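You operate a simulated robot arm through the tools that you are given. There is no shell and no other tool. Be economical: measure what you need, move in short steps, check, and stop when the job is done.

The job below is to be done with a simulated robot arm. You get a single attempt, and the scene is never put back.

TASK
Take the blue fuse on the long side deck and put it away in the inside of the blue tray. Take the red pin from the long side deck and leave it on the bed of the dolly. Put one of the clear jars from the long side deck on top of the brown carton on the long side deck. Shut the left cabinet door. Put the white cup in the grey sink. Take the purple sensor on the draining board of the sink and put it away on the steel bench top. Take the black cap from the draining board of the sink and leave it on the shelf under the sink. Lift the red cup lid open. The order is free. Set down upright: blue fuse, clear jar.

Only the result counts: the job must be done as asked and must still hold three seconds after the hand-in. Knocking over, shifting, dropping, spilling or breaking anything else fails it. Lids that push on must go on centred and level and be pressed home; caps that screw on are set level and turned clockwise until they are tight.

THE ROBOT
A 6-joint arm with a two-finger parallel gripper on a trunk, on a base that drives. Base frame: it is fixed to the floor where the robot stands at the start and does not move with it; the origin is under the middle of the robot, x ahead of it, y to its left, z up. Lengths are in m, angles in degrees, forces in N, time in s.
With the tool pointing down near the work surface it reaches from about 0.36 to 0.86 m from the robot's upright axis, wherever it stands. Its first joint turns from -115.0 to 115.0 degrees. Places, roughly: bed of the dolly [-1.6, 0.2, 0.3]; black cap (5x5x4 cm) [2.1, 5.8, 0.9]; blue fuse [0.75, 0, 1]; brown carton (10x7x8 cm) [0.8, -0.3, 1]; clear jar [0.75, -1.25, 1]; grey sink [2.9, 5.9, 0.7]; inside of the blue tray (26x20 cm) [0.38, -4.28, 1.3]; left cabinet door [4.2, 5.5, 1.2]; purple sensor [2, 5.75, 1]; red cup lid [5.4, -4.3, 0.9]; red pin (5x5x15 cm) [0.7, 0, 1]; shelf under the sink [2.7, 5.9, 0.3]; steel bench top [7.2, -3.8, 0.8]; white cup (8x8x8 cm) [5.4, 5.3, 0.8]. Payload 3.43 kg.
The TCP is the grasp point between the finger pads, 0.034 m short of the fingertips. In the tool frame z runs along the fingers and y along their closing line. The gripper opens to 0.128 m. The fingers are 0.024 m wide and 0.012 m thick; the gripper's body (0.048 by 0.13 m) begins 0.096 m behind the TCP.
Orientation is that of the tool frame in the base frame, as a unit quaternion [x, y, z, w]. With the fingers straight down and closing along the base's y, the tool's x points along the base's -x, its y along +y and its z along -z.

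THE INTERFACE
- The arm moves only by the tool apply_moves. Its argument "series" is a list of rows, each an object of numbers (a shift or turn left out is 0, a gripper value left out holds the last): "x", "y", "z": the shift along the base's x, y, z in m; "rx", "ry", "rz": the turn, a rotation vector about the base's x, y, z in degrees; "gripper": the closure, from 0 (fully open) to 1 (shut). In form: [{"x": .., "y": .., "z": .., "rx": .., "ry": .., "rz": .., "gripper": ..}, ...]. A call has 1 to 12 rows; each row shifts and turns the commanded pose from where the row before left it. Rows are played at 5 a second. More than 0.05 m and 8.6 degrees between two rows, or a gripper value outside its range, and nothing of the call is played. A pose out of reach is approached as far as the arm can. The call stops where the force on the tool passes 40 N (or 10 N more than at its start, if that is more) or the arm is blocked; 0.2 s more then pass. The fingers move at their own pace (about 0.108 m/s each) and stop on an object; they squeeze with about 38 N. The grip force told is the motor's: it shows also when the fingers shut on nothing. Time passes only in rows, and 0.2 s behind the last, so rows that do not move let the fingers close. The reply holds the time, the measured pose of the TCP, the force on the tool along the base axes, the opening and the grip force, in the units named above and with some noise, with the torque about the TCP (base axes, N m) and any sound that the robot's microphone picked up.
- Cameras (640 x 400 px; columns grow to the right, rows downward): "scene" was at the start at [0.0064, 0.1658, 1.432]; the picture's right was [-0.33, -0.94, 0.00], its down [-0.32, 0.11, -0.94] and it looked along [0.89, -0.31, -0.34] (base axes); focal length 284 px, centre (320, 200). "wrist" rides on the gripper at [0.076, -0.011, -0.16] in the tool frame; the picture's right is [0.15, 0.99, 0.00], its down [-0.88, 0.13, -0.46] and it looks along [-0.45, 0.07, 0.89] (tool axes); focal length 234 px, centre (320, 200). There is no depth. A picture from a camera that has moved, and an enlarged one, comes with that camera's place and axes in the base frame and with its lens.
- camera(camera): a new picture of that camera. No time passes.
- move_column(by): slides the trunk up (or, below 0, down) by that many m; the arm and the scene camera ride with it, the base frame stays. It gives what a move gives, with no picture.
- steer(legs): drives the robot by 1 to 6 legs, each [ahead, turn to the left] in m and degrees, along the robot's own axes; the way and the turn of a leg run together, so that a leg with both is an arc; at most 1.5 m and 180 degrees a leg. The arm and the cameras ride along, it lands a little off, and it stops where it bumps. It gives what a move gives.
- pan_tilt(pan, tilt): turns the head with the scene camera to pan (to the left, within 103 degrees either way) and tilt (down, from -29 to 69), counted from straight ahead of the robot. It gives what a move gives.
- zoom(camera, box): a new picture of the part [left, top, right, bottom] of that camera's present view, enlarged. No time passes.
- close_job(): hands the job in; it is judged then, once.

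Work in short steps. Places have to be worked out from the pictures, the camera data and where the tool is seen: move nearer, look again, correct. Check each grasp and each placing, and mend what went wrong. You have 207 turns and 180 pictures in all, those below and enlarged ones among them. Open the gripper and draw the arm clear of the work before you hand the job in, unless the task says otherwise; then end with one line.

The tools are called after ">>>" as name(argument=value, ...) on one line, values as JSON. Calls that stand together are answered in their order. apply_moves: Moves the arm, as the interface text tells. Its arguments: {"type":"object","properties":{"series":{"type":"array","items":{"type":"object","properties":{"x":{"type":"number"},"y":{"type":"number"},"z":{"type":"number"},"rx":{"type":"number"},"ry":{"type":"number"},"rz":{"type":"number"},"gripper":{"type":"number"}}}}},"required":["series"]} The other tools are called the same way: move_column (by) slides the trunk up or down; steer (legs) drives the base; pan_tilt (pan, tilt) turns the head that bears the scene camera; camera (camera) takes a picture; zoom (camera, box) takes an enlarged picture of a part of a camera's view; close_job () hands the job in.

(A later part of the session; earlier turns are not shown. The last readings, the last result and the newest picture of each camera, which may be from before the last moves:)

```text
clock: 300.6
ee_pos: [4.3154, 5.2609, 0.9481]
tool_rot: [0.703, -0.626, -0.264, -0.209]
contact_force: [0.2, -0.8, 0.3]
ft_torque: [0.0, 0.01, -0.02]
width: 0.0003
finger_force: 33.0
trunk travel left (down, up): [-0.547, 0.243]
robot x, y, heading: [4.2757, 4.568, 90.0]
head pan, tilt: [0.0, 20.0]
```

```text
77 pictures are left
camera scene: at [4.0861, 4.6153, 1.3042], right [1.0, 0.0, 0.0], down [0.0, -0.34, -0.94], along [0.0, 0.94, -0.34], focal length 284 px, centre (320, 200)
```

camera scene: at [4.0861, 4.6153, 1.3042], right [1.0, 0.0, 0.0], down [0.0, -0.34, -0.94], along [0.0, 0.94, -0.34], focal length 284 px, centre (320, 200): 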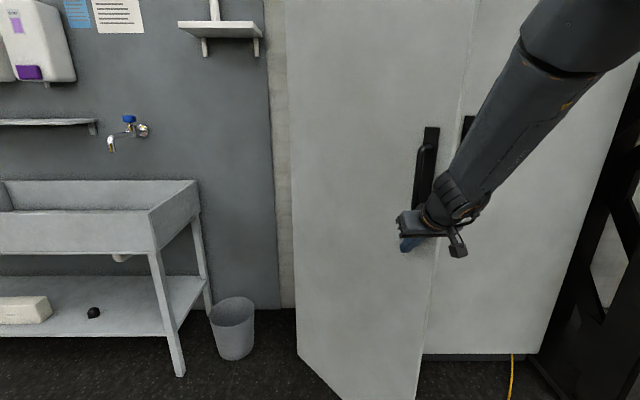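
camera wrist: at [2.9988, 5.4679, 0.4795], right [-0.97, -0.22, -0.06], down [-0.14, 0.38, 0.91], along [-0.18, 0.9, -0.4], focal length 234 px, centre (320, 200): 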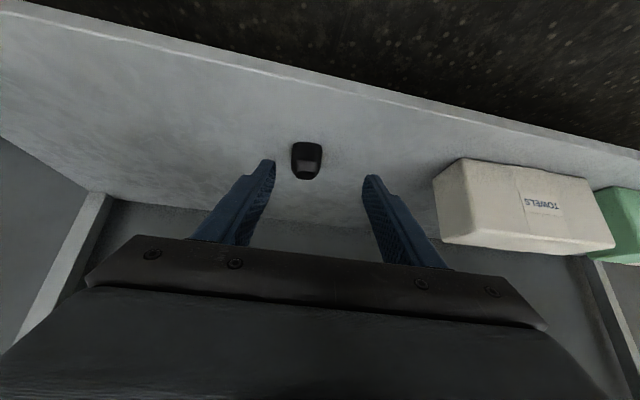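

Close to the door now. I'll push along the door's arc with the arm in steps.

>>> apply_moves(series=[{"y": 0.03}, {"y": 0.03}, {"x": 0.015, "y": 0.02}, {"x": 0.02, "y": 0.025}, {"x": 0.02, "y": 0.025}, {"x": 0.015, "y": 0.025}])

>>> camera(camera="scene")

```text
clock: 300.9
ee_pos: [4.3177, 5.2713, 0.9466]
tool_rot: [0.702, -0.627, -0.263, -0.209]
contact_force: [-1.0, -1.1, 0.3]
ft_torque: [-0.03, -0.01, -0.02]
width: 0.0
finger_force: 32.9
trunk travel left (down, up): [-0.547, 0.243]
robot x, y, heading: [4.2795, 4.5668, 89.6]
head pan, tilt: [0.0, 20.0]
stopped in row 1: the force on the tool passed its limit at 90 N (the readings are from after the stop); the commanded pose is now the measured one
```

```text
76 pictures are left
camera scene: at [4.086, 4.6154, 1.3041], right [1.0, 0.0, 0.0], down [0.0, -0.34, -0.94], along [0.0, 0.94, -0.34], focal length 284 px, centre (320, 200)
```

scene: 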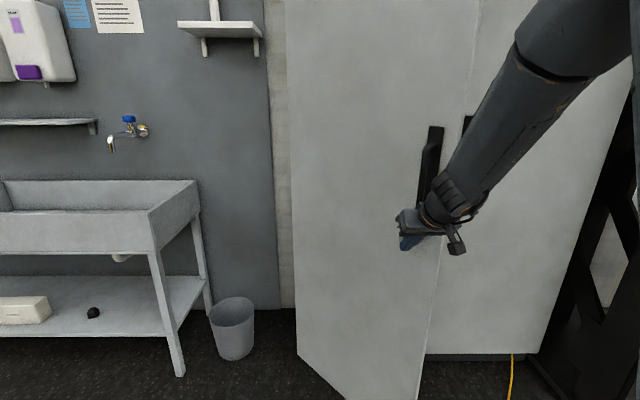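

Contact came too briskly (impact force). The door did move a bit. I'll push with slower small steps.

>>> apply_moves(series=[{"y": 0.005}, {"y": 0.007, "x": 0.003}, {"y": 0.01, "x": 0.006}, {"y": 0.012, "x": 0.008}, {"y": 0.014, "x": 0.009}, {"y": 0.015, "x": 0.01}, {"y": 0.015, "x": 0.01}, {"y": 0.015, "x": 0.01}, {"y": 0.015, "x": 0.009}, {"y": 0.015, "x": 0.008}])

```text
clock: 303.1
ee_pos: [4.3906, 5.3937, 0.9475]
tool_rot: [0.701, -0.629, -0.263, -0.21]
contact_force: [0.2, 0.1, 0.3]
ft_torque: [-0.03, -0.01, -0.03]
width: 0.0001
finger_force: 33.0
trunk travel left (down, up): [-0.547, 0.243]
robot x, y, heading: [4.2804, 4.5698, 89.8]
head pan, tilt: [0.0, 20.0]
```

>>> camera(camera="scene")

```text
75 pictures are left
camera scene: at [4.0861, 4.6155, 1.3041], right [1.0, 0.0, 0.0], down [0.0, -0.34, -0.94], along [0.0, 0.94, -0.34], focal length 284 px, centre (320, 200)
```

scene: 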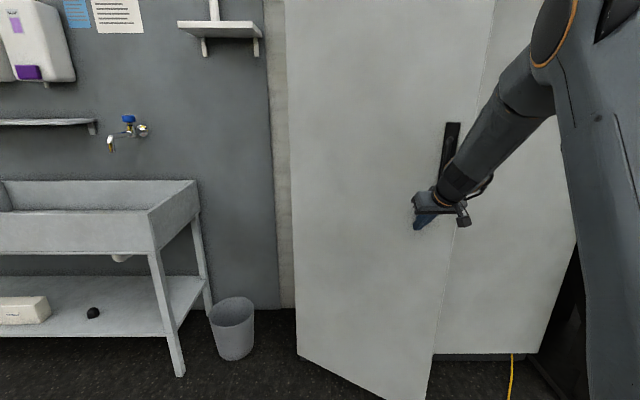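

The door is swinging. I'm near full reach, so I'll retract 0.27 m, drive up by nearly that much, and continue.

>>> apply_moves(series=[{"y": -0.045}, {"y": -0.045}, {"y": -0.045}, {"y": -0.045}, {"y": -0.045}, {"y": -0.04}])

>>> steer(legs=[[0.25, 0]])

>>> apply_moves(series=[{"y": 0.01, "x": 0.003}, {"y": 0.014, "x": 0.006}, {"y": 0.015, "x": 0.008}, {"y": 0.015, "x": 0.008}, {"y": 0.015, "x": 0.007}, {"y": 0.015, "x": 0.007}, {"y": 0.015, "x": 0.007}, {"y": 0.015, "x": 0.006}, {"y": 0.015, "x": 0.005}, {"y": 0.015, "x": 0.005}, {"y": 0.015, "x": 0.004}, {"y": 0.015, "x": 0.003}])

>>> camera(camera="scene")

```text
clock: 304.5
ee_pos: [4.3878, 5.1297, 0.9462]
tool_rot: [0.702, -0.628, -0.263, -0.209]
contact_force: [0.1, 0.2, 0.3]
ft_torque: [0.0, 0.0, 0.01]
width: 0.0
finger_force: 32.8
trunk travel left (down, up): [-0.547, 0.243]
robot x, y, heading: [4.2807, 4.566, 89.8]
head pan, tilt: [0.0, 20.0]
```

```text
clock: 306.3
ee_pos: [4.3873, 5.3819, 0.9454]
tool_rot: [0.703, -0.627, -0.264, -0.209]
contact_force: [0.1, -0.9, 0.7]
ft_torque: [-0.01, 0.01, -0.02]
width: 0.0002
finger_force: 33.1
trunk travel left (down, up): [-0.547, 0.243]
robot x, y, heading: [4.2834, 4.8203, 90.0]
head pan, tilt: [0.0, 20.0]
```

```text
clock: 308.9
ee_pos: [4.4561, 5.5571, 0.9477]
tool_rot: [0.703, -0.627, -0.263, -0.209]
contact_force: [0.2, 0.6, -0.4]
ft_torque: [0.0, -0.01, 0.03]
width: 0.0
finger_force: 32.9
trunk travel left (down, up): [-0.547, 0.243]
robot x, y, heading: [4.2815, 4.819, 90.1]
head pan, tilt: [0.0, 20.0]
```

```text
74 pictures are left
camera scene: at [4.0864, 4.8667, 1.3042], right [1.0, 0.0, 0.0], down [0.0, -0.34, -0.94], along [0.0, 0.94, -0.34], focal length 284 px, centre (320, 200)
```

scene: 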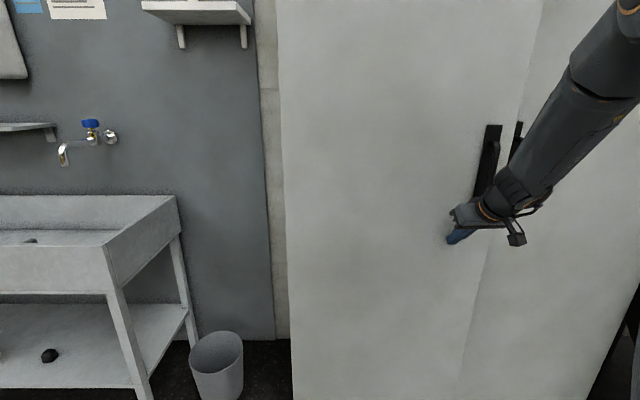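

Almost shut. Continuing slowly until it meets the frame.

>>> apply_moves(series=[{"y": 0.014, "x": 0.002}, {"y": 0.014, "x": 0.002}, {"y": 0.014, "x": 0.001}, {"y": 0.012}, {"y": 0.01}, {"y": 0.01}, {"y": 0.01}, {"y": 0.01}, {"y": 0.01}, {"y": 0.01}, {"y": 0.01}])

>>> camera(camera="scene")

```text
clock: 310.8
ee_pos: [4.4606, 5.6446, 0.9463]
tool_rot: [0.704, -0.626, -0.264, -0.205]
contact_force: [-4.2, -23.5, 13.6]
ft_torque: [-0.03, -0.01, 0.04]
width: 0.0003
finger_force: 33.2
trunk travel left (down, up): [-0.547, 0.243]
robot x, y, heading: [4.2853, 4.8168, 89.8]
head pan, tilt: [0.0, 20.0]
stopped in row 9: the force on the tool passed its limit at 56 N (the readings are from after the stop); the commanded pose is now the measured one
```

```text
73 pictures are left
camera scene: at [4.0863, 4.8647, 1.3043], right [1.0, 0.0, 0.0], down [0.0, -0.34, -0.94], along [0.0, 0.94, -0.34], focal length 284 px, centre (320, 200)
```

scene: 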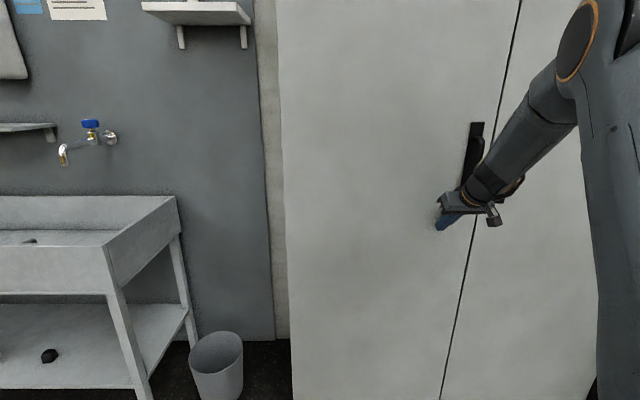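

The door has hit its stop. I'll pull the arm back and verify it stays flush.

>>> apply_moves(series=[{"y": -0.02}, {"y": -0.045}, {"y": -0.045}, {"y": -0.045}, {"y": -0.045}, {"y": -0.045}])

>>> steer(legs=[[-0.35, 0], [0, -90]])

>>> pan_tilt(pan=60, tilt=18)

>>> camera(camera="scene")

>>> pan_tilt(pan=22, tilt=22)

>>> camera(camera="scene")

```text
clock: 312.2
ee_pos: [4.4609, 5.4022, 0.9448]
tool_rot: [0.704, -0.627, -0.262, -0.204]
contact_force: [-0.6, 0.9, 0.6]
ft_torque: [0.0, -0.02, 0.0]
width: 0.0
finger_force: 33.4
trunk travel left (down, up): [-0.547, 0.243]
robot x, y, heading: [4.2812, 4.8133, 90.2]
head pan, tilt: [0.0, 20.0]
```

```text
clock: 318.3
ee_pos: [4.8646, 4.2884, 0.9451]
tool_rot: [-0.054, 0.942, 0.041, 0.33]
contact_force: [0.3, -0.7, -0.1]
ft_torque: [-0.03, -0.03, 0.02]
width: 0.0
finger_force: 32.9
trunk travel left (down, up): [-0.547, 0.243]
robot x, y, heading: [4.2784, 4.4671, 0.2]
head pan, tilt: [0.0, 20.0]
```

```text
clock: 319.6
ee_pos: [4.8642, 4.2886, 0.9451]
tool_rot: [-0.054, 0.941, 0.041, 0.331]
contact_force: [0.2, -0.1, -0.4]
ft_torque: [-0.01, 0.01, -0.05]
width: 0.0003
finger_force: 33.3
trunk travel left (down, up): [-0.547, 0.243]
robot x, y, heading: [4.2835, 4.4739, 0.4]
head pan, tilt: [60.0, 18.0]
```

```text
72 pictures are left
camera scene: at [4.2822, 4.7464, 1.3074], right [0.86, -0.5, 0.0], down [-0.16, -0.27, -0.95], along [0.48, 0.82, -0.31], focal length 284 px, centre (320, 200)
```

scene: 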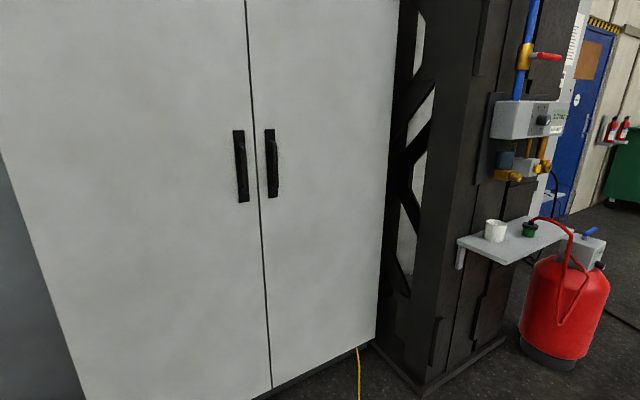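

```text
clock: 320.6
ee_pos: [4.8657, 4.2885, 0.9444]
tool_rot: [-0.054, 0.941, 0.041, 0.33]
contact_force: [0.5, 0.3, 0.3]
ft_torque: [0.01, 0.05, -0.01]
width: 0.0002
finger_force: 32.9
trunk travel left (down, up): [-0.547, 0.243]
robot x, y, heading: [4.2799, 4.4695, -0.5]
head pan, tilt: [22.0, 22.0]
```

```text
71 pictures are left
camera scene: at [4.3215, 4.7004, 1.3009], right [0.37, -0.93, 0.0], down [-0.35, -0.14, -0.93], along [0.86, 0.35, -0.37], focal length 284 px, centre (320, 200)
```

scene: 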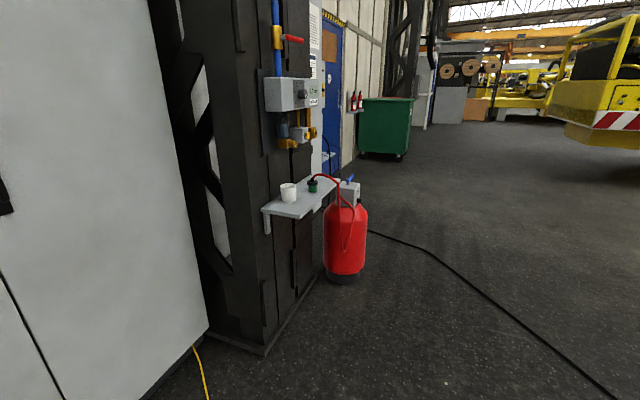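

Door is flush with the right one. The white cup stands on the small wall shelf near (5.43, 5.31), left of a green coupling. I'll centre the arm and drive in front of it.

>>> apply_moves(series=[{"y": 0.045, "gripper": 0}, {"y": 0.045}, {"y": 0.045}, {"z": 0.04, "x": -0.02}, {"z": 0.04}])

>>> steer(legs=[[1.1, 0.5], [0, 90]])

>>> pan_tilt(pan=0, tilt=35)

>>> camera(camera="scene")

>>> camera(camera="wrist")

```text
clock: 321.8
ee_pos: [4.8467, 4.4224, 1.025]
tool_rot: [-0.053, 0.942, 0.04, 0.329]
contact_force: [0.9, 1.1, 0.1]
ft_torque: [0.03, 0.01, 0.02]
width: 0.1282
finger_force: 0.1
trunk travel left (down, up): [-0.547, 0.243]
robot x, y, heading: [4.2804, 4.4715, -0.2]
head pan, tilt: [22.0, 22.0]
```

```text
clock: 331.2
ee_pos: [5.4438, 5.0427, 1.0252]
tool_rot: [0.697, -0.634, -0.261, -0.208]
contact_force: [-0.8, -0.8, -0.1]
ft_torque: [0.01, 0.01, -0.03]
width: 0.128
finger_force: 0.0
trunk travel left (down, up): [-0.547, 0.243]
robot x, y, heading: [5.3837, 4.4761, 88.8]
head pan, tilt: [22.0, 22.0]
```

```text
clock: 332.1
ee_pos: [5.4453, 5.043, 1.0249]
tool_rot: [0.697, -0.635, -0.26, -0.208]
contact_force: [-0.8, 0.1, 1.1]
ft_torque: [0.01, 0.0, 0.01]
width: 0.128
finger_force: 0.2
trunk travel left (down, up): [-0.547, 0.243]
robot x, y, heading: [5.3862, 4.4811, 88.4]
head pan, tilt: [0.0, 35.0]
```

```text
70 pictures are left
camera scene: at [5.1941, 4.5267, 1.2803], right [1.0, -0.02, 0.0], down [-0.01, -0.57, -0.82], along [0.02, 0.82, -0.57], focal length 284 px, centre (320, 200)
```

scene: 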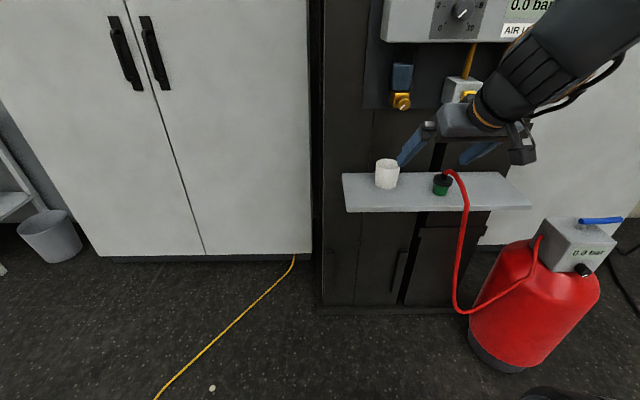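

```text
69 pictures are left
camera wrist: at [5.4756, 4.8867, 1.1009], right [-0.97, -0.22, -0.05], down [-0.14, 0.39, 0.91], along [-0.18, 0.89, -0.41], focal length 234 px, centre (320, 200)
```

wrist: 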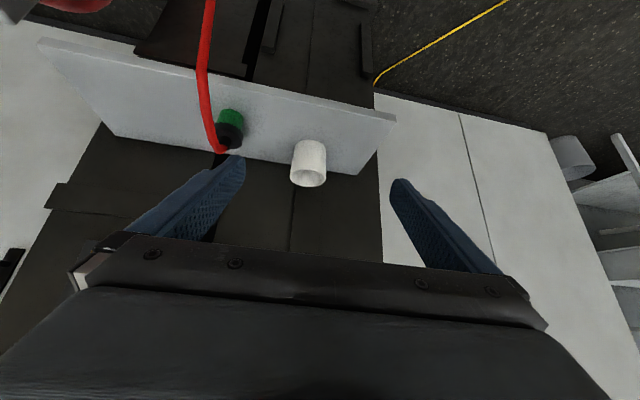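

The cup is near (5.423, 5.32) with rim z≈0.86. I'll approach closer and re-measure.

>>> apply_moves(series=[{"x": -0.008, "y": 0.04, "z": -0.02}, {"x": -0.008, "y": 0.04, "z": -0.02}, {"x": -0.006, "y": 0.04, "z": -0.02}])

>>> camera(camera="wrist")

>>> zoom(camera="scene", box=[330, 110, 490, 230])

```text
clock: 332.9
ee_pos: [5.4217, 5.1636, 0.9651]
tool_rot: [0.698, -0.634, -0.261, -0.208]
contact_force: [-0.4, 0.0, 0.7]
ft_torque: [0.0, -0.05, 0.04]
width: 0.1281
finger_force: 0.0
trunk travel left (down, up): [-0.547, 0.243]
robot x, y, heading: [5.3903, 4.4804, 88.8]
head pan, tilt: [0.0, 35.0]
```

```text
68 pictures are left
camera wrist: at [5.453, 5.0059, 1.0407], right [-0.97, -0.22, -0.05], down [-0.14, 0.39, 0.91], along [-0.18, 0.9, -0.41], focal length 234 px, centre (320, 200)
```

wrist: 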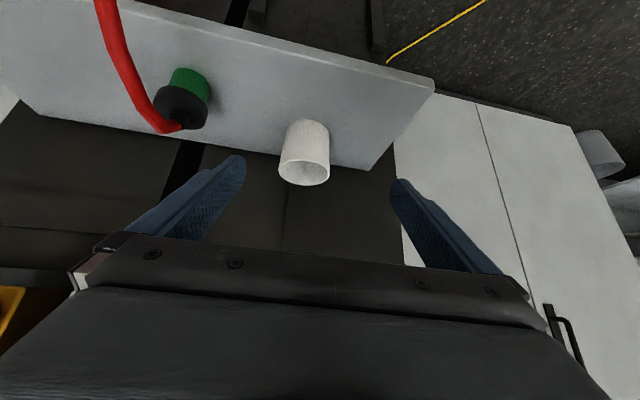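

```text
3.33 times, centred on (410, 170) of scene
camera zoom: at [5.1942, 4.526, 1.2803], right [1.0, -0.02, 0.0], down [-0.01, -0.57, -0.82], along [0.02, 0.82, -0.57], focal length 948 px, centre (20, 300)
```

zoom: 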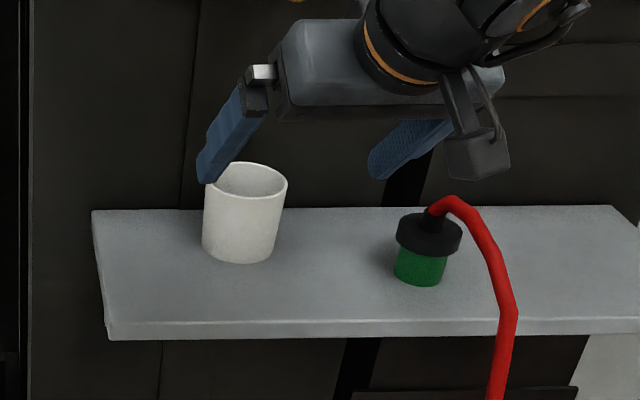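

>>> apply_moves(series=[{"x": 0.002, "y": 0.045, "z": -0.015}, {"x": 0.002, "y": 0.045, "z": -0.015}, {"x": 0.001, "y": 0.04, "z": -0.025}, {"z": -0.03}])

>>> camera(camera="wrist")

>>> zoom(camera="scene", box=[330, 110, 490, 230])

```text
clock: 333.9
ee_pos: [5.4275, 5.2941, 0.8808]
tool_rot: [0.698, -0.634, -0.261, -0.207]
contact_force: [-0.3, -1.4, 0.1]
ft_torque: [-0.02, 0.0, 0.0]
width: 0.1279
finger_force: 0.1
trunk travel left (down, up): [-0.547, 0.243]
robot x, y, heading: [5.3883, 4.4795, 88.9]
head pan, tilt: [0.0, 35.0]
```

```text
66 pictures are left
camera wrist: at [5.4594, 5.1368, 0.9562], right [-0.97, -0.22, -0.05], down [-0.14, 0.39, 0.91], along [-0.18, 0.89, -0.41], focal length 234 px, centre (320, 200)
```

wrist: 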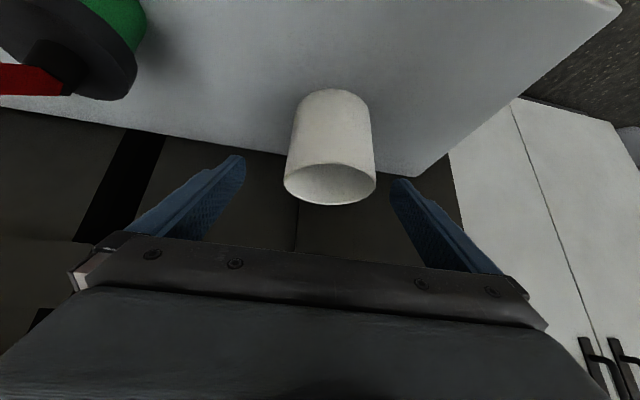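

```text
3.33 times, centred on (410, 170) of scene
camera zoom: at [5.1941, 4.5264, 1.2803], right [1.0, -0.02, 0.0], down [-0.01, -0.57, -0.82], along [0.02, 0.82, -0.57], focal length 948 px, centre (20, 300)
```

zoom: 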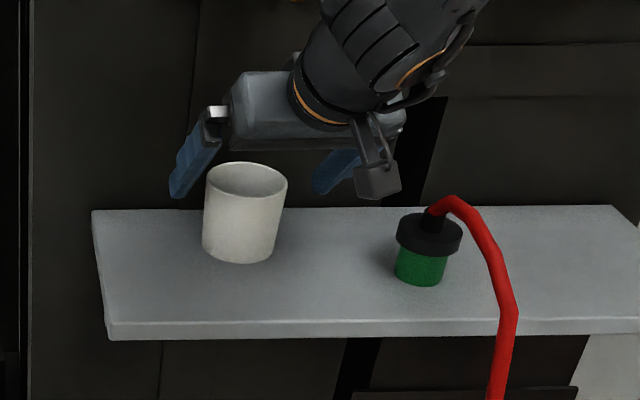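

Both cameras agree for a 7.5 cm cup: axis (5.421, 5.30), rim z≈0.866. Lowering around it to z≈0.84 and gripping.

>>> apply_moves(series=[{"x": -0.003, "y": 0.003, "z": -0.02}, {"x": -0.003, "y": 0.003, "z": -0.02}, {"gripper": 0.5}, {"gripper": 1}, {"gripper": 1}, {"gripper": 1}])

>>> camera(camera="wrist")

```text
clock: 335.3
ee_pos: [5.4231, 5.2994, 0.841]
tool_rot: [0.698, -0.635, -0.259, -0.207]
contact_force: [-0.4, 0.0, 0.5]
ft_torque: [0.02, 0.03, 0.01]
width: 0.0683
finger_force: 38.4
trunk travel left (down, up): [-0.547, 0.243]
robot x, y, heading: [5.3858, 4.4796, 88.6]
head pan, tilt: [0.0, 35.0]
```

```text
64 pictures are left
camera wrist: at [5.454, 5.142, 0.9169], right [-0.97, -0.22, -0.05], down [-0.14, 0.39, 0.91], along [-0.18, 0.89, -0.41], focal length 234 px, centre (320, 200)
```

wrist: 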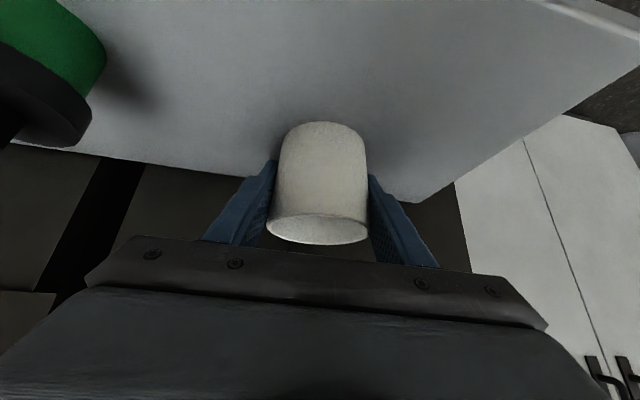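

Cup gripped (68 mm). Lifting and retracting.

>>> apply_moves(series=[{"z": 0.03}, {"z": 0.04}, {"z": 0.04, "y": -0.02}, {"y": -0.045}, {"y": -0.045}, {"y": -0.045}, {"y": -0.045}, {"y": -0.045}])

>>> camera(camera="wrist")

```text
clock: 337.1
ee_pos: [5.4214, 5.0546, 0.9506]
tool_rot: [0.699, -0.633, -0.261, -0.207]
contact_force: [-0.2, 0.0, -0.3]
ft_torque: [0.03, 0.0, 0.01]
width: 0.0683
finger_force: 38.3
trunk travel left (down, up): [-0.547, 0.243]
robot x, y, heading: [5.3905, 4.4802, 88.9]
head pan, tilt: [0.0, 35.0]
```

```text
63 pictures are left
camera wrist: at [5.4531, 4.8974, 1.0254], right [-0.97, -0.22, -0.05], down [-0.14, 0.39, 0.91], along [-0.18, 0.89, -0.41], focal length 234 px, centre (320, 200)
```

wrist: 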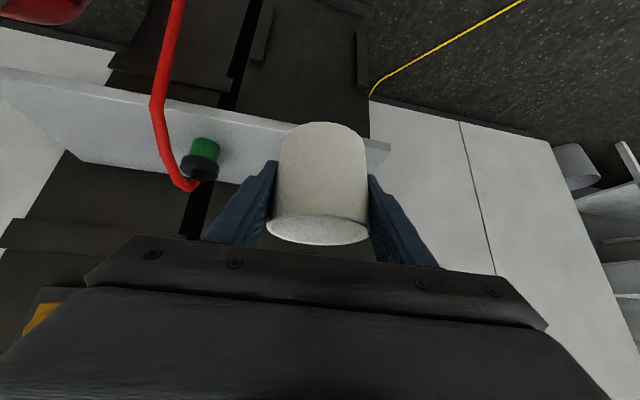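

Cup held well. I'll raise the trunk, turn left and drive back in front of the sink.

>>> move_column(by=0.2)

>>> steer(legs=[[0, 91], [1.2, 0], [1.2, 0], [0, -90]])

>>> pan_tilt(pan=0, tilt=40)

>>> camera(camera="scene")

```text
clock: 339.2
ee_pos: [5.4218, 5.0546, 1.1507]
tool_rot: [0.699, -0.634, -0.26, -0.206]
contact_force: [0.1, 0.3, -1.5]
ft_torque: [-0.02, -0.01, 0.0]
width: 0.0683
finger_force: 37.9
trunk travel left (down, up): [-0.747, 0.043]
robot x, y, heading: [5.3905, 4.4778, 88.7]
head pan, tilt: [0.0, 35.0]
```

```text
clock: 358.5
ee_pos: [3.0758, 5.0887, 1.1508]
tool_rot: [0.695, -0.637, -0.26, -0.209]
contact_force: [-0.4, 0.0, -0.1]
ft_torque: [-0.03, 0.01, -0.02]
width: 0.0679
finger_force: 38.1
trunk travel left (down, up): [-0.747, 0.043]
robot x, y, heading: [3.0361, 4.515, 88.3]
head pan, tilt: [0.0, 35.0]
```

```text
clock: 359.2
ee_pos: [3.0762, 5.0877, 1.1483]
tool_rot: [0.694, -0.638, -0.259, -0.209]
contact_force: [0.8, -0.1, -0.2]
ft_torque: [-0.03, -0.02, -0.03]
width: 0.0679
finger_force: 37.8
trunk travel left (down, up): [-0.747, 0.043]
robot x, y, heading: [3.0358, 4.5151, 88.2]
head pan, tilt: [0.0, 40.0]
```

```text
62 pictures are left
camera scene: at [2.842, 4.5042, 1.4728], right [1.0, -0.03, 0.0], down [-0.02, -0.64, -0.77], along [0.02, 0.77, -0.64], focal length 284 px, centre (320, 200)
```

scene: 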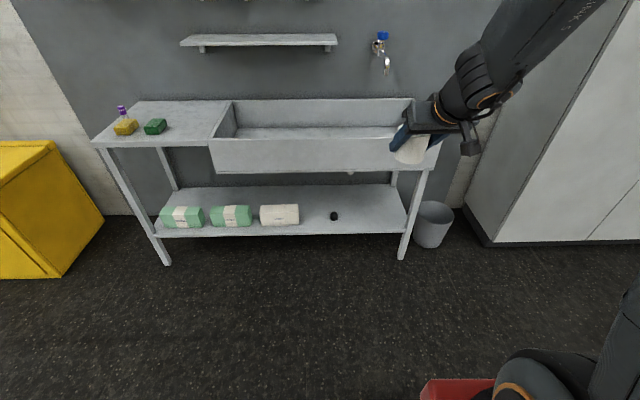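

I'll drive 0.52 m closer; the cup (z 1.15) clears the rim (≈0.87). Then look down into the basin.

>>> steer(legs=[[0.52, 0]])

>>> camera(camera="scene")

>>> camera(camera="wrist")

```text
clock: 362.2
ee_pos: [3.0949, 5.612, 1.1506]
tool_rot: [0.693, -0.639, -0.259, -0.21]
contact_force: [-0.4, 0.7, -1.0]
ft_torque: [0.01, -0.03, -0.02]
width: 0.0677
finger_force: 37.8
trunk travel left (down, up): [-0.747, 0.043]
robot x, y, heading: [3.0548, 5.0375, 88.3]
head pan, tilt: [0.0, 40.0]
```

```text
61 pictures are left
camera scene: at [2.8591, 5.0287, 1.4728], right [1.0, -0.03, 0.0], down [-0.02, -0.64, -0.77], along [0.03, 0.77, -0.64], focal length 284 px, centre (320, 200)
```

scene: 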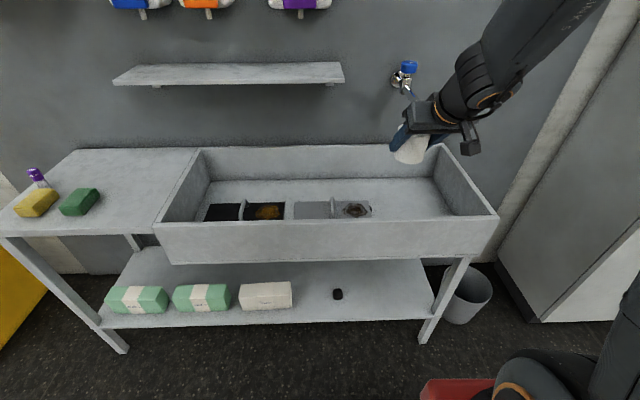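

```text
60 pictures are left
camera wrist: at [3.1241, 5.4551, 1.226], right [-0.98, -0.21, -0.05], down [-0.13, 0.39, 0.91], along [-0.17, 0.9, -0.41], focal length 234 px, centre (320, 200)
```

wrist: 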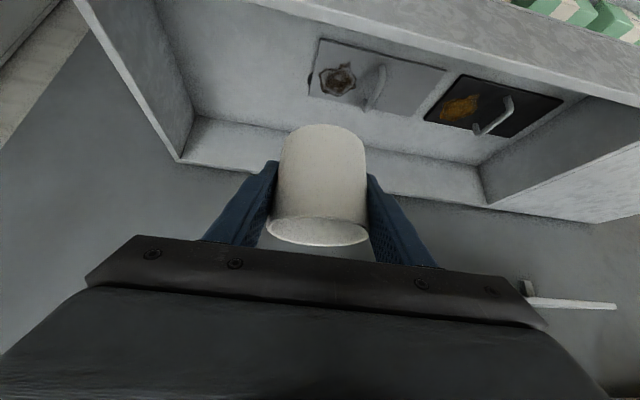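

The basin floor's right part, about (3.18, 5.90), is free (plates occupy the left). I'll lower to z≈0.98 to stay under the tap, creep 0.08 m closer and extend in over the rim.

>>> move_column(by=-0.17)

>>> steer(legs=[[0.08, 0]])

>>> apply_moves(series=[{"x": 0.022, "y": 0.04}, {"x": 0.022, "y": 0.04}, {"x": 0.022, "y": 0.04}, {"x": 0.017, "y": 0.035}])

>>> camera(camera="scene")

>>> camera(camera="wrist")

```text
clock: 364.1
ee_pos: [3.0947, 5.6124, 0.9807]
tool_rot: [0.694, -0.639, -0.259, -0.209]
contact_force: [0.2, -0.3, -0.6]
ft_torque: [-0.01, 0.01, 0.02]
width: 0.0677
finger_force: 37.9
trunk travel left (down, up): [-0.577, 0.213]
robot x, y, heading: [3.0571, 5.0384, 88.2]
head pan, tilt: [0.0, 40.0]
```

```text
clock: 365.2
ee_pos: [3.0967, 5.693, 0.9804]
tool_rot: [0.694, -0.639, -0.259, -0.209]
contact_force: [0.3, -0.4, -0.4]
ft_torque: [0.02, 0.03, 0.0]
width: 0.0682
finger_force: 38.3
trunk travel left (down, up): [-0.577, 0.213]
robot x, y, heading: [3.0543, 5.1168, 88.1]
head pan, tilt: [0.0, 40.0]
```

```text
clock: 366.2
ee_pos: [3.1794, 5.8475, 0.979]
tool_rot: [0.694, -0.639, -0.259, -0.209]
contact_force: [0.0, -0.3, 0.5]
ft_torque: [0.0, -0.03, 0.0]
width: 0.0679
finger_force: 38.0
trunk travel left (down, up): [-0.577, 0.213]
robot x, y, heading: [3.0563, 5.1151, 88.1]
head pan, tilt: [0.0, 40.0]
```

```text
59 pictures are left
camera scene: at [2.8631, 5.1554, 1.3027], right [1.0, -0.03, 0.0], down [-0.02, -0.64, -0.77], along [0.03, 0.77, -0.64], focal length 284 px, centre (320, 200)
```

scene: 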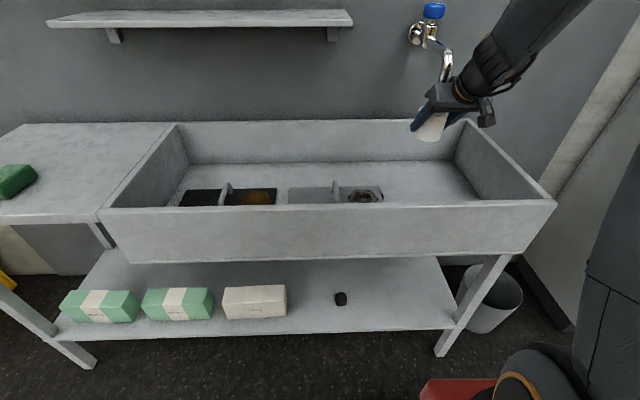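

```text
58 pictures are left
camera wrist: at [3.2093, 5.6898, 1.054], right [-0.98, -0.21, -0.05], down [-0.13, 0.39, 0.91], along [-0.17, 0.9, -0.41], focal length 234 px, centre (320, 200)
```

wrist: 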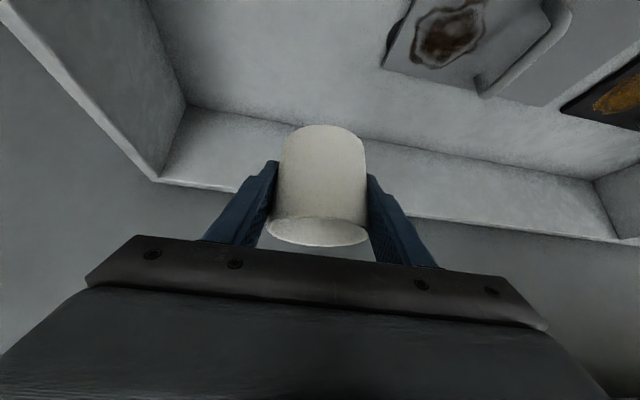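

Clear of the tap. I'll go down, a little further back, then lower toward the basin floor.

>>> apply_moves(series=[{"z": -0.03}, {"z": -0.03}, {"y": 0.02, "z": -0.02}, {"y": 0.02, "z": -0.02}, {"z": -0.03}, {"z": -0.015}, {"z": -0.01}])

>>> camera(camera="wrist")

>>> zoom(camera="scene", box=[340, 60, 580, 220])

```text
clock: 367.8
ee_pos: [3.1817, 5.8882, 0.825]
tool_rot: [0.695, -0.638, -0.259, -0.209]
contact_force: [0.0, -0.1, -1.3]
ft_torque: [0.01, -0.01, -0.03]
width: 0.0677
finger_force: 37.9
trunk travel left (down, up): [-0.577, 0.213]
robot x, y, heading: [3.0562, 5.1182, 88.3]
head pan, tilt: [0.0, 40.0]
```

```text
57 pictures are left
camera wrist: at [3.2101, 5.7302, 0.9005], right [-0.98, -0.21, -0.05], down [-0.13, 0.39, 0.91], along [-0.17, 0.9, -0.41], focal length 234 px, centre (320, 200)
```

wrist: 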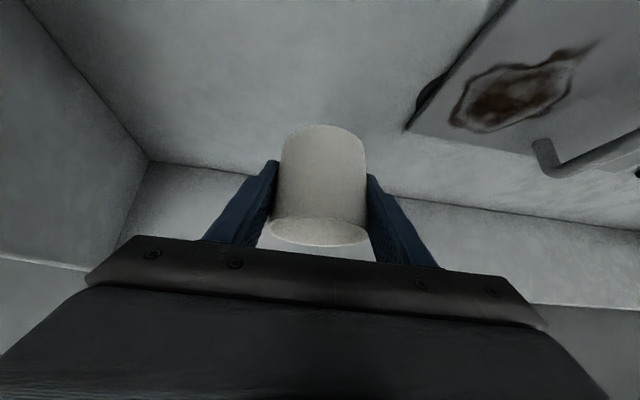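

```text
2.50 times, centred on (460, 140) of scene
camera zoom: at [2.8633, 5.1557, 1.3028], right [1.0, -0.03, 0.0], down [-0.02, -0.64, -0.77], along [0.03, 0.77, -0.64], focal length 711 px, centre (-30, 350)
```

zoom: 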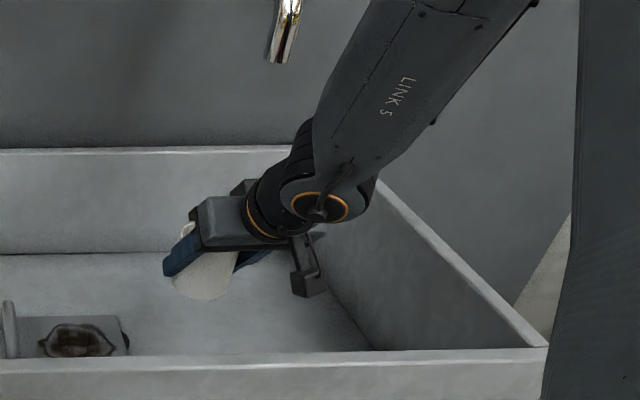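

Good clearance inside the basin. Continuing down to touch.

>>> apply_moves(series=[{"z": -0.015}, {"z": -0.01}, {"z": -0.007}, {"z": -0.007}, {"z": -0.006}, {"z": -0.006}, {"z": -0.006}])

```text
clock: 369.4
ee_pos: [3.1802, 5.8875, 0.7686]
tool_rot: [0.694, -0.638, -0.259, -0.209]
contact_force: [0.0, 0.7, -0.8]
ft_torque: [0.0, -0.02, 0.0]
width: 0.068
finger_force: 38.2
trunk travel left (down, up): [-0.577, 0.213]
robot x, y, heading: [3.0565, 5.1164, 88.0]
head pan, tilt: [0.0, 40.0]
```

>>> apply_moves(series=[{"z": -0.007}, {"z": -0.007}, {"z": -0.006}, {"z": -0.006}, {"z": -0.006}, {"z": -0.006}, {"z": -0.006}])

>>> camera(camera="wrist")

```text
clock: 370.4
ee_pos: [3.1821, 5.8923, 0.7493]
tool_rot: [0.693, -0.636, -0.263, -0.214]
contact_force: [0.5, 2.2, 11.1]
ft_torque: [0.06, -0.32, 0.05]
width: 0.0677
finger_force: 38.5
trunk travel left (down, up): [-0.577, 0.213]
robot x, y, heading: [3.0591, 5.116, 88.1]
head pan, tilt: [0.0, 40.0]
stopped in row 4: the force on the tool passed its limit at 90 N (the readings are from after the stop); the commanded pose is now the measured one
```

```text
55 pictures are left
camera wrist: at [3.2103, 5.7338, 0.824], right [-0.98, -0.21, -0.05], down [-0.13, 0.38, 0.92], along [-0.17, 0.9, -0.4], focal length 234 px, centre (320, 200)
```

wrist: 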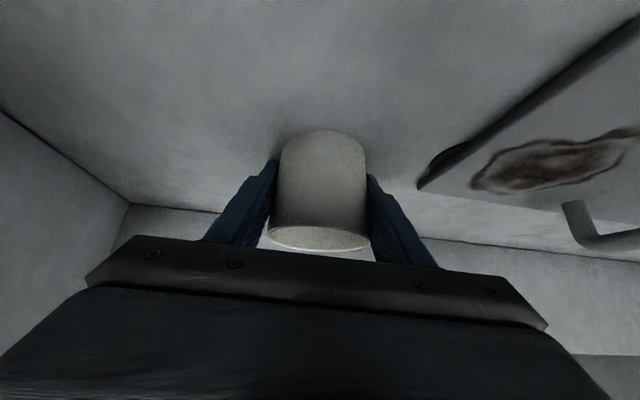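

The cup rests on the basin floor. Releasing and lifting out.

>>> apply_moves(series=[{"z": 0.003}, {"gripper": 0.4}, {"gripper": 0.15}, {"gripper": 0.15}])

>>> apply_moves(series=[{"z": 0.02}, {"z": 0.03}, {"z": 0.04}, {"z": 0.04}, {"z": 0.045}, {"z": 0.045}, {"y": -0.03, "z": 0.02}, {"y": -0.04}, {"y": -0.04}])

>>> camera(camera="wrist")

```text
clock: 371.4
ee_pos: [3.1814, 5.8905, 0.7524]
tool_rot: [0.693, -0.637, -0.262, -0.212]
contact_force: [-0.4, 0.4, -0.5]
ft_torque: [0.0, 0.04, -0.02]
width: 0.1087
finger_force: 0.1
trunk travel left (down, up): [-0.577, 0.213]
robot x, y, heading: [3.0552, 5.1141, 88.2]
head pan, tilt: [0.0, 40.0]
```

```text
clock: 373.4
ee_pos: [3.1797, 5.7803, 0.9909]
tool_rot: [0.694, -0.636, -0.262, -0.212]
contact_force: [0.3, 1.2, -1.0]
ft_torque: [0.0, 0.01, -0.01]
width: 0.1086
finger_force: 0.2
trunk travel left (down, up): [-0.577, 0.213]
robot x, y, heading: [3.0605, 5.1171, 88.0]
head pan, tilt: [0.0, 40.0]
```

```text
54 pictures are left
camera wrist: at [3.2085, 5.622, 1.064], right [-0.98, -0.21, -0.05], down [-0.13, 0.38, 0.92], along [-0.17, 0.9, -0.4], focal length 234 px, centre (320, 200)
```

wrist: 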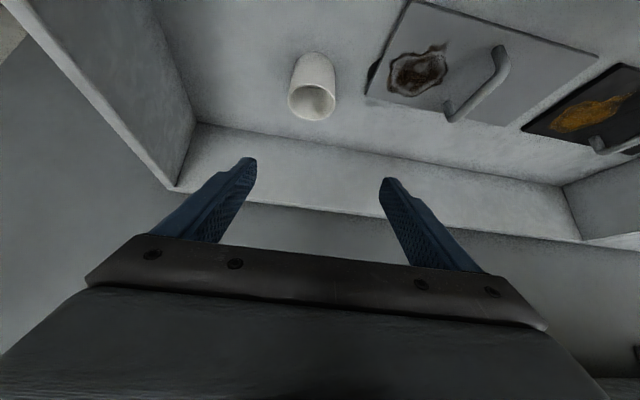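

Cup is standing in the sink. Now the sensor: raise, back off and drive back to the draining board.

>>> apply_moves(series=[{"y": -0.04, "x": -0.02, "z": 0.02}, {"y": -0.04, "x": -0.03}, {"x": -0.04, "z": 0.03}, {"x": -0.03, "z": 0.04}])

>>> steer(legs=[[-0.3, 0], [0, 92], [1.1, 0], [0, -90], [0.22, 0]])

>>> camera(camera="scene")

>>> camera(camera="wrist")

```text
clock: 374.4
ee_pos: [3.0606, 5.7013, 1.0788]
tool_rot: [0.693, -0.637, -0.262, -0.212]
contact_force: [0.6, 0.2, 0.1]
ft_torque: [-0.05, 0.05, 0.01]
width: 0.1086
finger_force: 0.0
trunk travel left (down, up): [-0.577, 0.213]
robot x, y, heading: [3.0565, 5.1169, 88.0]
head pan, tilt: [0.0, 40.0]
```

```text
clock: 390.8
ee_pos: [1.9198, 5.6371, 1.0783]
tool_rot: [0.7, -0.63, -0.264, -0.209]
contact_force: [-0.5, -0.1, -0.1]
ft_torque: [-0.01, 0.03, 0.03]
width: 0.109
finger_force: 0.0
trunk travel left (down, up): [-0.577, 0.213]
robot x, y, heading: [1.9272, 5.0514, 89.1]
head pan, tilt: [0.0, 40.0]
```

```text
53 pictures are left
camera scene: at [1.7331, 5.0867, 1.3028], right [1.0, -0.01, 0.0], down [-0.01, -0.64, -0.77], along [0.01, 0.77, -0.64], focal length 284 px, centre (320, 200)
```

scene: 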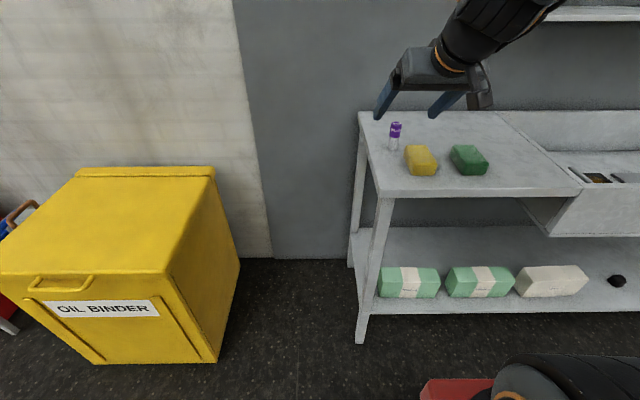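

```text
52 pictures are left
camera wrist: at [1.9522, 5.4789, 1.153], right [-0.97, -0.23, -0.05], down [-0.14, 0.38, 0.91], along [-0.19, 0.9, -0.4], focal length 234 px, centre (320, 200)
```

wrist: 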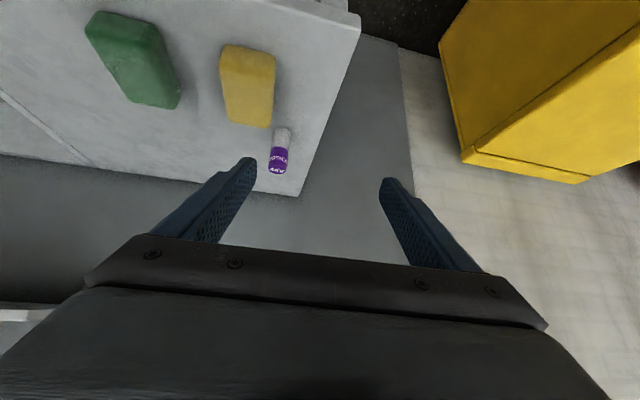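

Sensor axis ≈(1.952, 5.817), top z≈0.966, ~3 cm wide. I'll go above it with the gripper part-closed and check.

>>> apply_moves(series=[{"x": 0.01, "y": 0.045, "gripper": 0.4}, {"x": 0.01, "y": 0.045}, {"x": 0.01, "y": 0.045, "z": -0.01}, {"y": 0.03, "z": -0.03}])

>>> camera(camera="wrist")

>>> zoom(camera="scene", box=[340, 60, 500, 180])

```text
clock: 391.8
ee_pos: [1.9491, 5.8027, 1.0383]
tool_rot: [0.699, -0.63, -0.264, -0.211]
contact_force: [-0.3, -0.8, -0.5]
ft_torque: [0.01, -0.01, -0.02]
width: 0.0769
finger_force: 0.1
trunk travel left (down, up): [-0.577, 0.213]
robot x, y, heading: [1.9279, 5.0546, 89.3]
head pan, tilt: [0.0, 40.0]
```

```text
51 pictures are left
camera wrist: at [1.9819, 5.6448, 1.1119], right [-0.97, -0.23, -0.05], down [-0.14, 0.38, 0.92], along [-0.19, 0.9, -0.4], focal length 234 px, centre (320, 200)
```

wrist: 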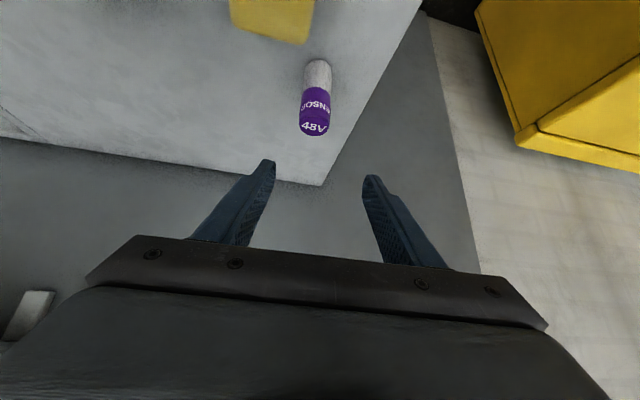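

```text
3.33 times, centred on (420, 120) of scene
camera zoom: at [1.7331, 5.086, 1.3028], right [1.0, -0.01, 0.0], down [-0.01, -0.64, -0.77], along [0.01, 0.77, -0.64], focal length 948 px, centre (-13, 467)
```

zoom: 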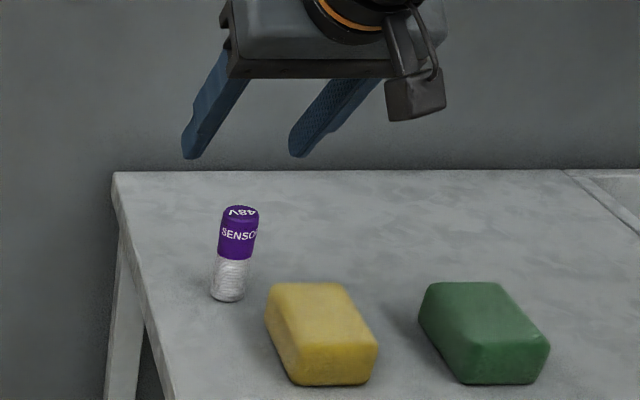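

Sensor axis refined to (1.955, 5.817). Descending and gripping.

>>> apply_moves(series=[{"x": 0.006, "y": 0.012, "z": -0.03}, {"z": -0.03}, {"z": -0.033}])

>>> camera(camera="wrist")

```text
clock: 392.6
ee_pos: [1.9556, 5.8124, 0.946]
tool_rot: [0.7, -0.629, -0.264, -0.209]
contact_force: [-0.2, -0.1, -0.2]
ft_torque: [0.03, -0.01, -0.03]
width: 0.0768
finger_force: 0.1
trunk travel left (down, up): [-0.577, 0.213]
robot x, y, heading: [1.9286, 5.0503, 89.4]
head pan, tilt: [0.0, 40.0]
```

```text
49 pictures are left
camera wrist: at [1.9881, 5.6558, 1.0209], right [-0.97, -0.23, -0.05], down [-0.14, 0.38, 0.91], along [-0.19, 0.9, -0.4], focal length 234 px, centre (320, 200)
```

wrist: 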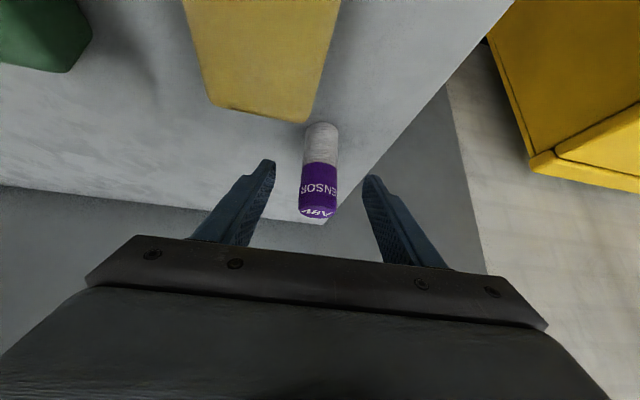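

Sensor is centred between the pads. Closing, then lifting and retracting.

>>> apply_moves(series=[{"gripper": 1}, {"gripper": 1}, {"gripper": 1}, {"z": 0.03}, {"z": 0.04}, {"z": 0.045}, {"y": -0.04, "z": 0.02}, {"y": -0.045}, {"y": -0.045}, {"y": -0.04}])

>>> camera(camera="wrist")

```text
clock: 394.8
ee_pos: [1.9584, 5.6444, 1.0804]
tool_rot: [0.701, -0.629, -0.264, -0.209]
contact_force: [0.2, 0.2, -1.8]
ft_torque: [-0.02, -0.02, 0.01]
width: 0.0287
finger_force: 38.0
trunk travel left (down, up): [-0.577, 0.213]
robot x, y, heading: [1.9248, 5.0522, 89.0]
head pan, tilt: [0.0, 40.0]
```

```text
48 pictures are left
camera wrist: at [1.9901, 5.487, 1.1545], right [-0.97, -0.23, -0.05], down [-0.14, 0.38, 0.91], along [-0.19, 0.9, -0.4], focal length 234 px, centre (320, 200)
```

wrist: 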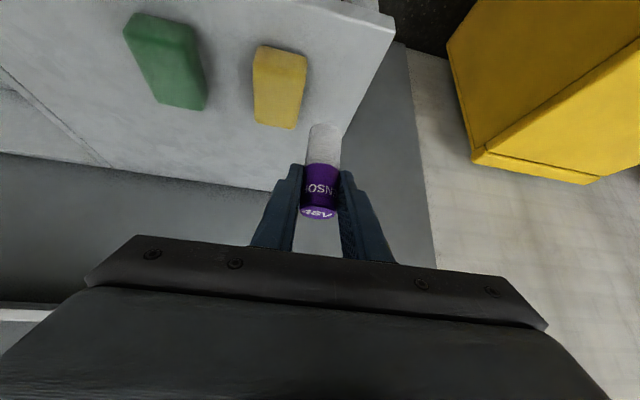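

Sensor held (29 mm). I'll back off, drive east along the lane and look toward the steel bench to the south-east.

>>> steer(legs=[[-0.6, 0], [0, -90], [1.4, 0], [1.4, 0], [0, -60]])

>>> pan_tilt(pan=0, tilt=12)

>>> camera(camera="scene")

```text
clock: 417.7
ee_pos: [4.9544, 3.9134, 1.0812]
tool_rot: [0.42, 0.843, -0.131, 0.31]
contact_force: [0.1, 0.5, -1.0]
ft_torque: [-0.01, 0.02, -0.01]
width: 0.0289
finger_force: 38.3
trunk travel left (down, up): [-0.577, 0.213]
robot x, y, heading: [4.6746, 4.4373, -60.0]
head pan, tilt: [0.0, 40.0]
```

```text
clock: 418.6
ee_pos: [4.9539, 3.9149, 1.0805]
tool_rot: [0.421, 0.842, -0.132, 0.31]
contact_force: [-0.3, 0.2, -1.1]
ft_torque: [0.01, 0.01, 0.02]
width: 0.0286
finger_force: 38.0
trunk travel left (down, up): [-0.577, 0.213]
robot x, y, heading: [4.6766, 4.4387, -59.8]
head pan, tilt: [0.0, 12.0]
```

```text
47 pictures are left
camera scene: at [4.8638, 4.504, 1.3471], right [-0.86, -0.5, 0.0], down [-0.1, 0.18, -0.98], along [0.49, -0.85, -0.21], focal length 284 px, centre (320, 200)
```

scene: 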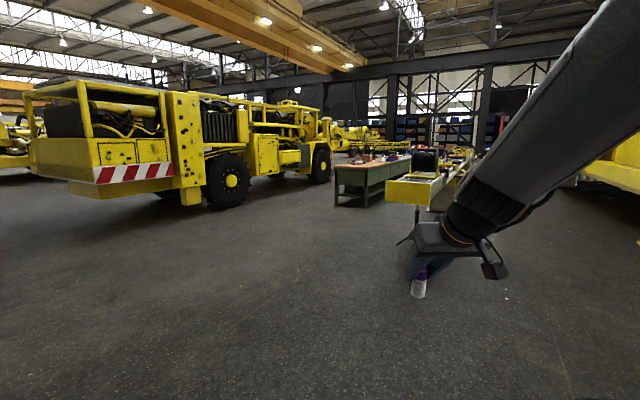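

The corridor south is open between the machines. I'll drive to about (5.3, 1.2) and look again.

>>> steer(legs=[[0, -20], [1.5, 0], [1.5, 0], [0.3, 0]])

>>> camera(camera="scene")

```text
clock: 433.9
ee_pos: [5.2295, 0.8218, 0.9994]
tool_rot: [0.575, 0.759, -0.172, 0.253]
contact_force: [2.6, -1.0, -2.6]
ft_torque: [-0.03, 0.23, -0.13]
width: 0.0284
finger_force: 37.8
trunk travel left (down, up): [-0.577, 0.213]
robot x, y, heading: [5.1312, 1.5143, -75.1]
head pan, tilt: [0.0, 12.0]
stopped in leg 3: the robot was blocked; the commanded pose is now the measured one
```

```text
46 pictures are left
camera scene: at [5.3207, 1.5728, 1.3558], right [-0.97, -0.25, 0.0], down [-0.04, 0.17, -0.98], along [0.25, -0.95, -0.18], focal length 284 px, centre (320, 200)
```

scene: 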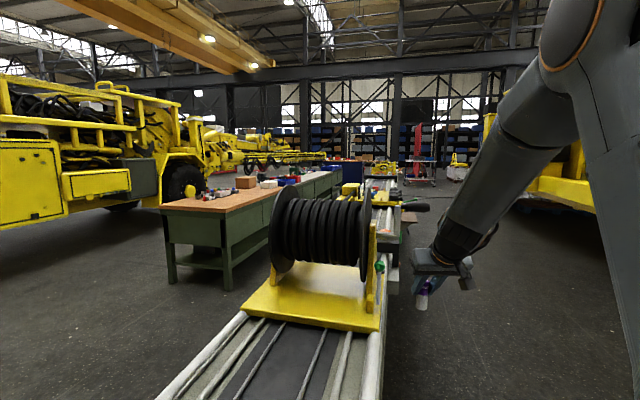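

I ran into the end of a long boom I hadn't seen below the view; the arm pose also shifted. I'll look down before moving.

>>> pan_tilt(pan=0, tilt=50)

>>> camera(camera="scene")

>>> camera(camera="wrist")

```text
clock: 434.9
ee_pos: [5.2207, 0.8328, 1.0124]
tool_rot: [0.576, 0.755, -0.175, 0.258]
contact_force: [-0.6, -0.7, -1.0]
ft_torque: [0.0, 0.01, 0.03]
width: 0.0287
finger_force: 38.4
trunk travel left (down, up): [-0.577, 0.213]
robot x, y, heading: [5.134, 1.512, -74.7]
head pan, tilt: [0.0, 50.0]
```

```text
45 pictures are left
camera scene: at [5.3168, 1.5892, 1.297], right [-0.96, -0.26, 0.0], down [-0.2, 0.72, -0.67], along [0.18, -0.65, -0.74], focal length 284 px, centre (320, 200)
```

scene: 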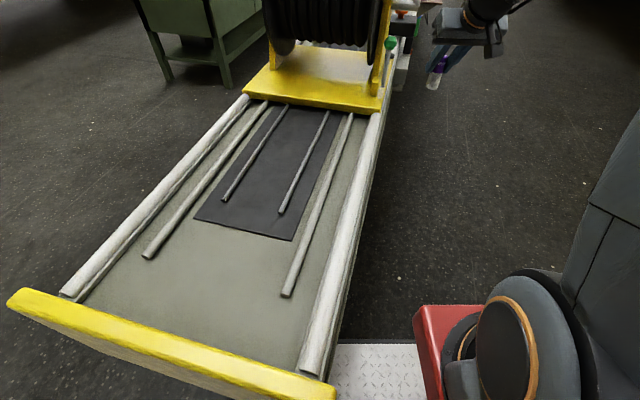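

```text
44 pictures are left
camera wrist: at [5.1647, 0.9776, 1.0947], right [0.92, 0.39, -0.05], down [0.22, -0.4, 0.89], along [0.32, -0.83, -0.45], focal length 234 px, centre (320, 200)
```

wrist: 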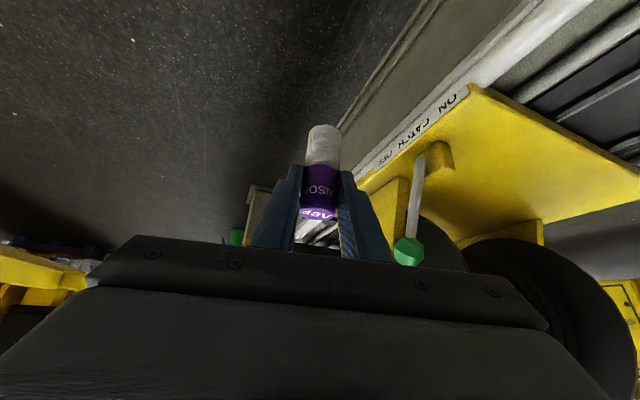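

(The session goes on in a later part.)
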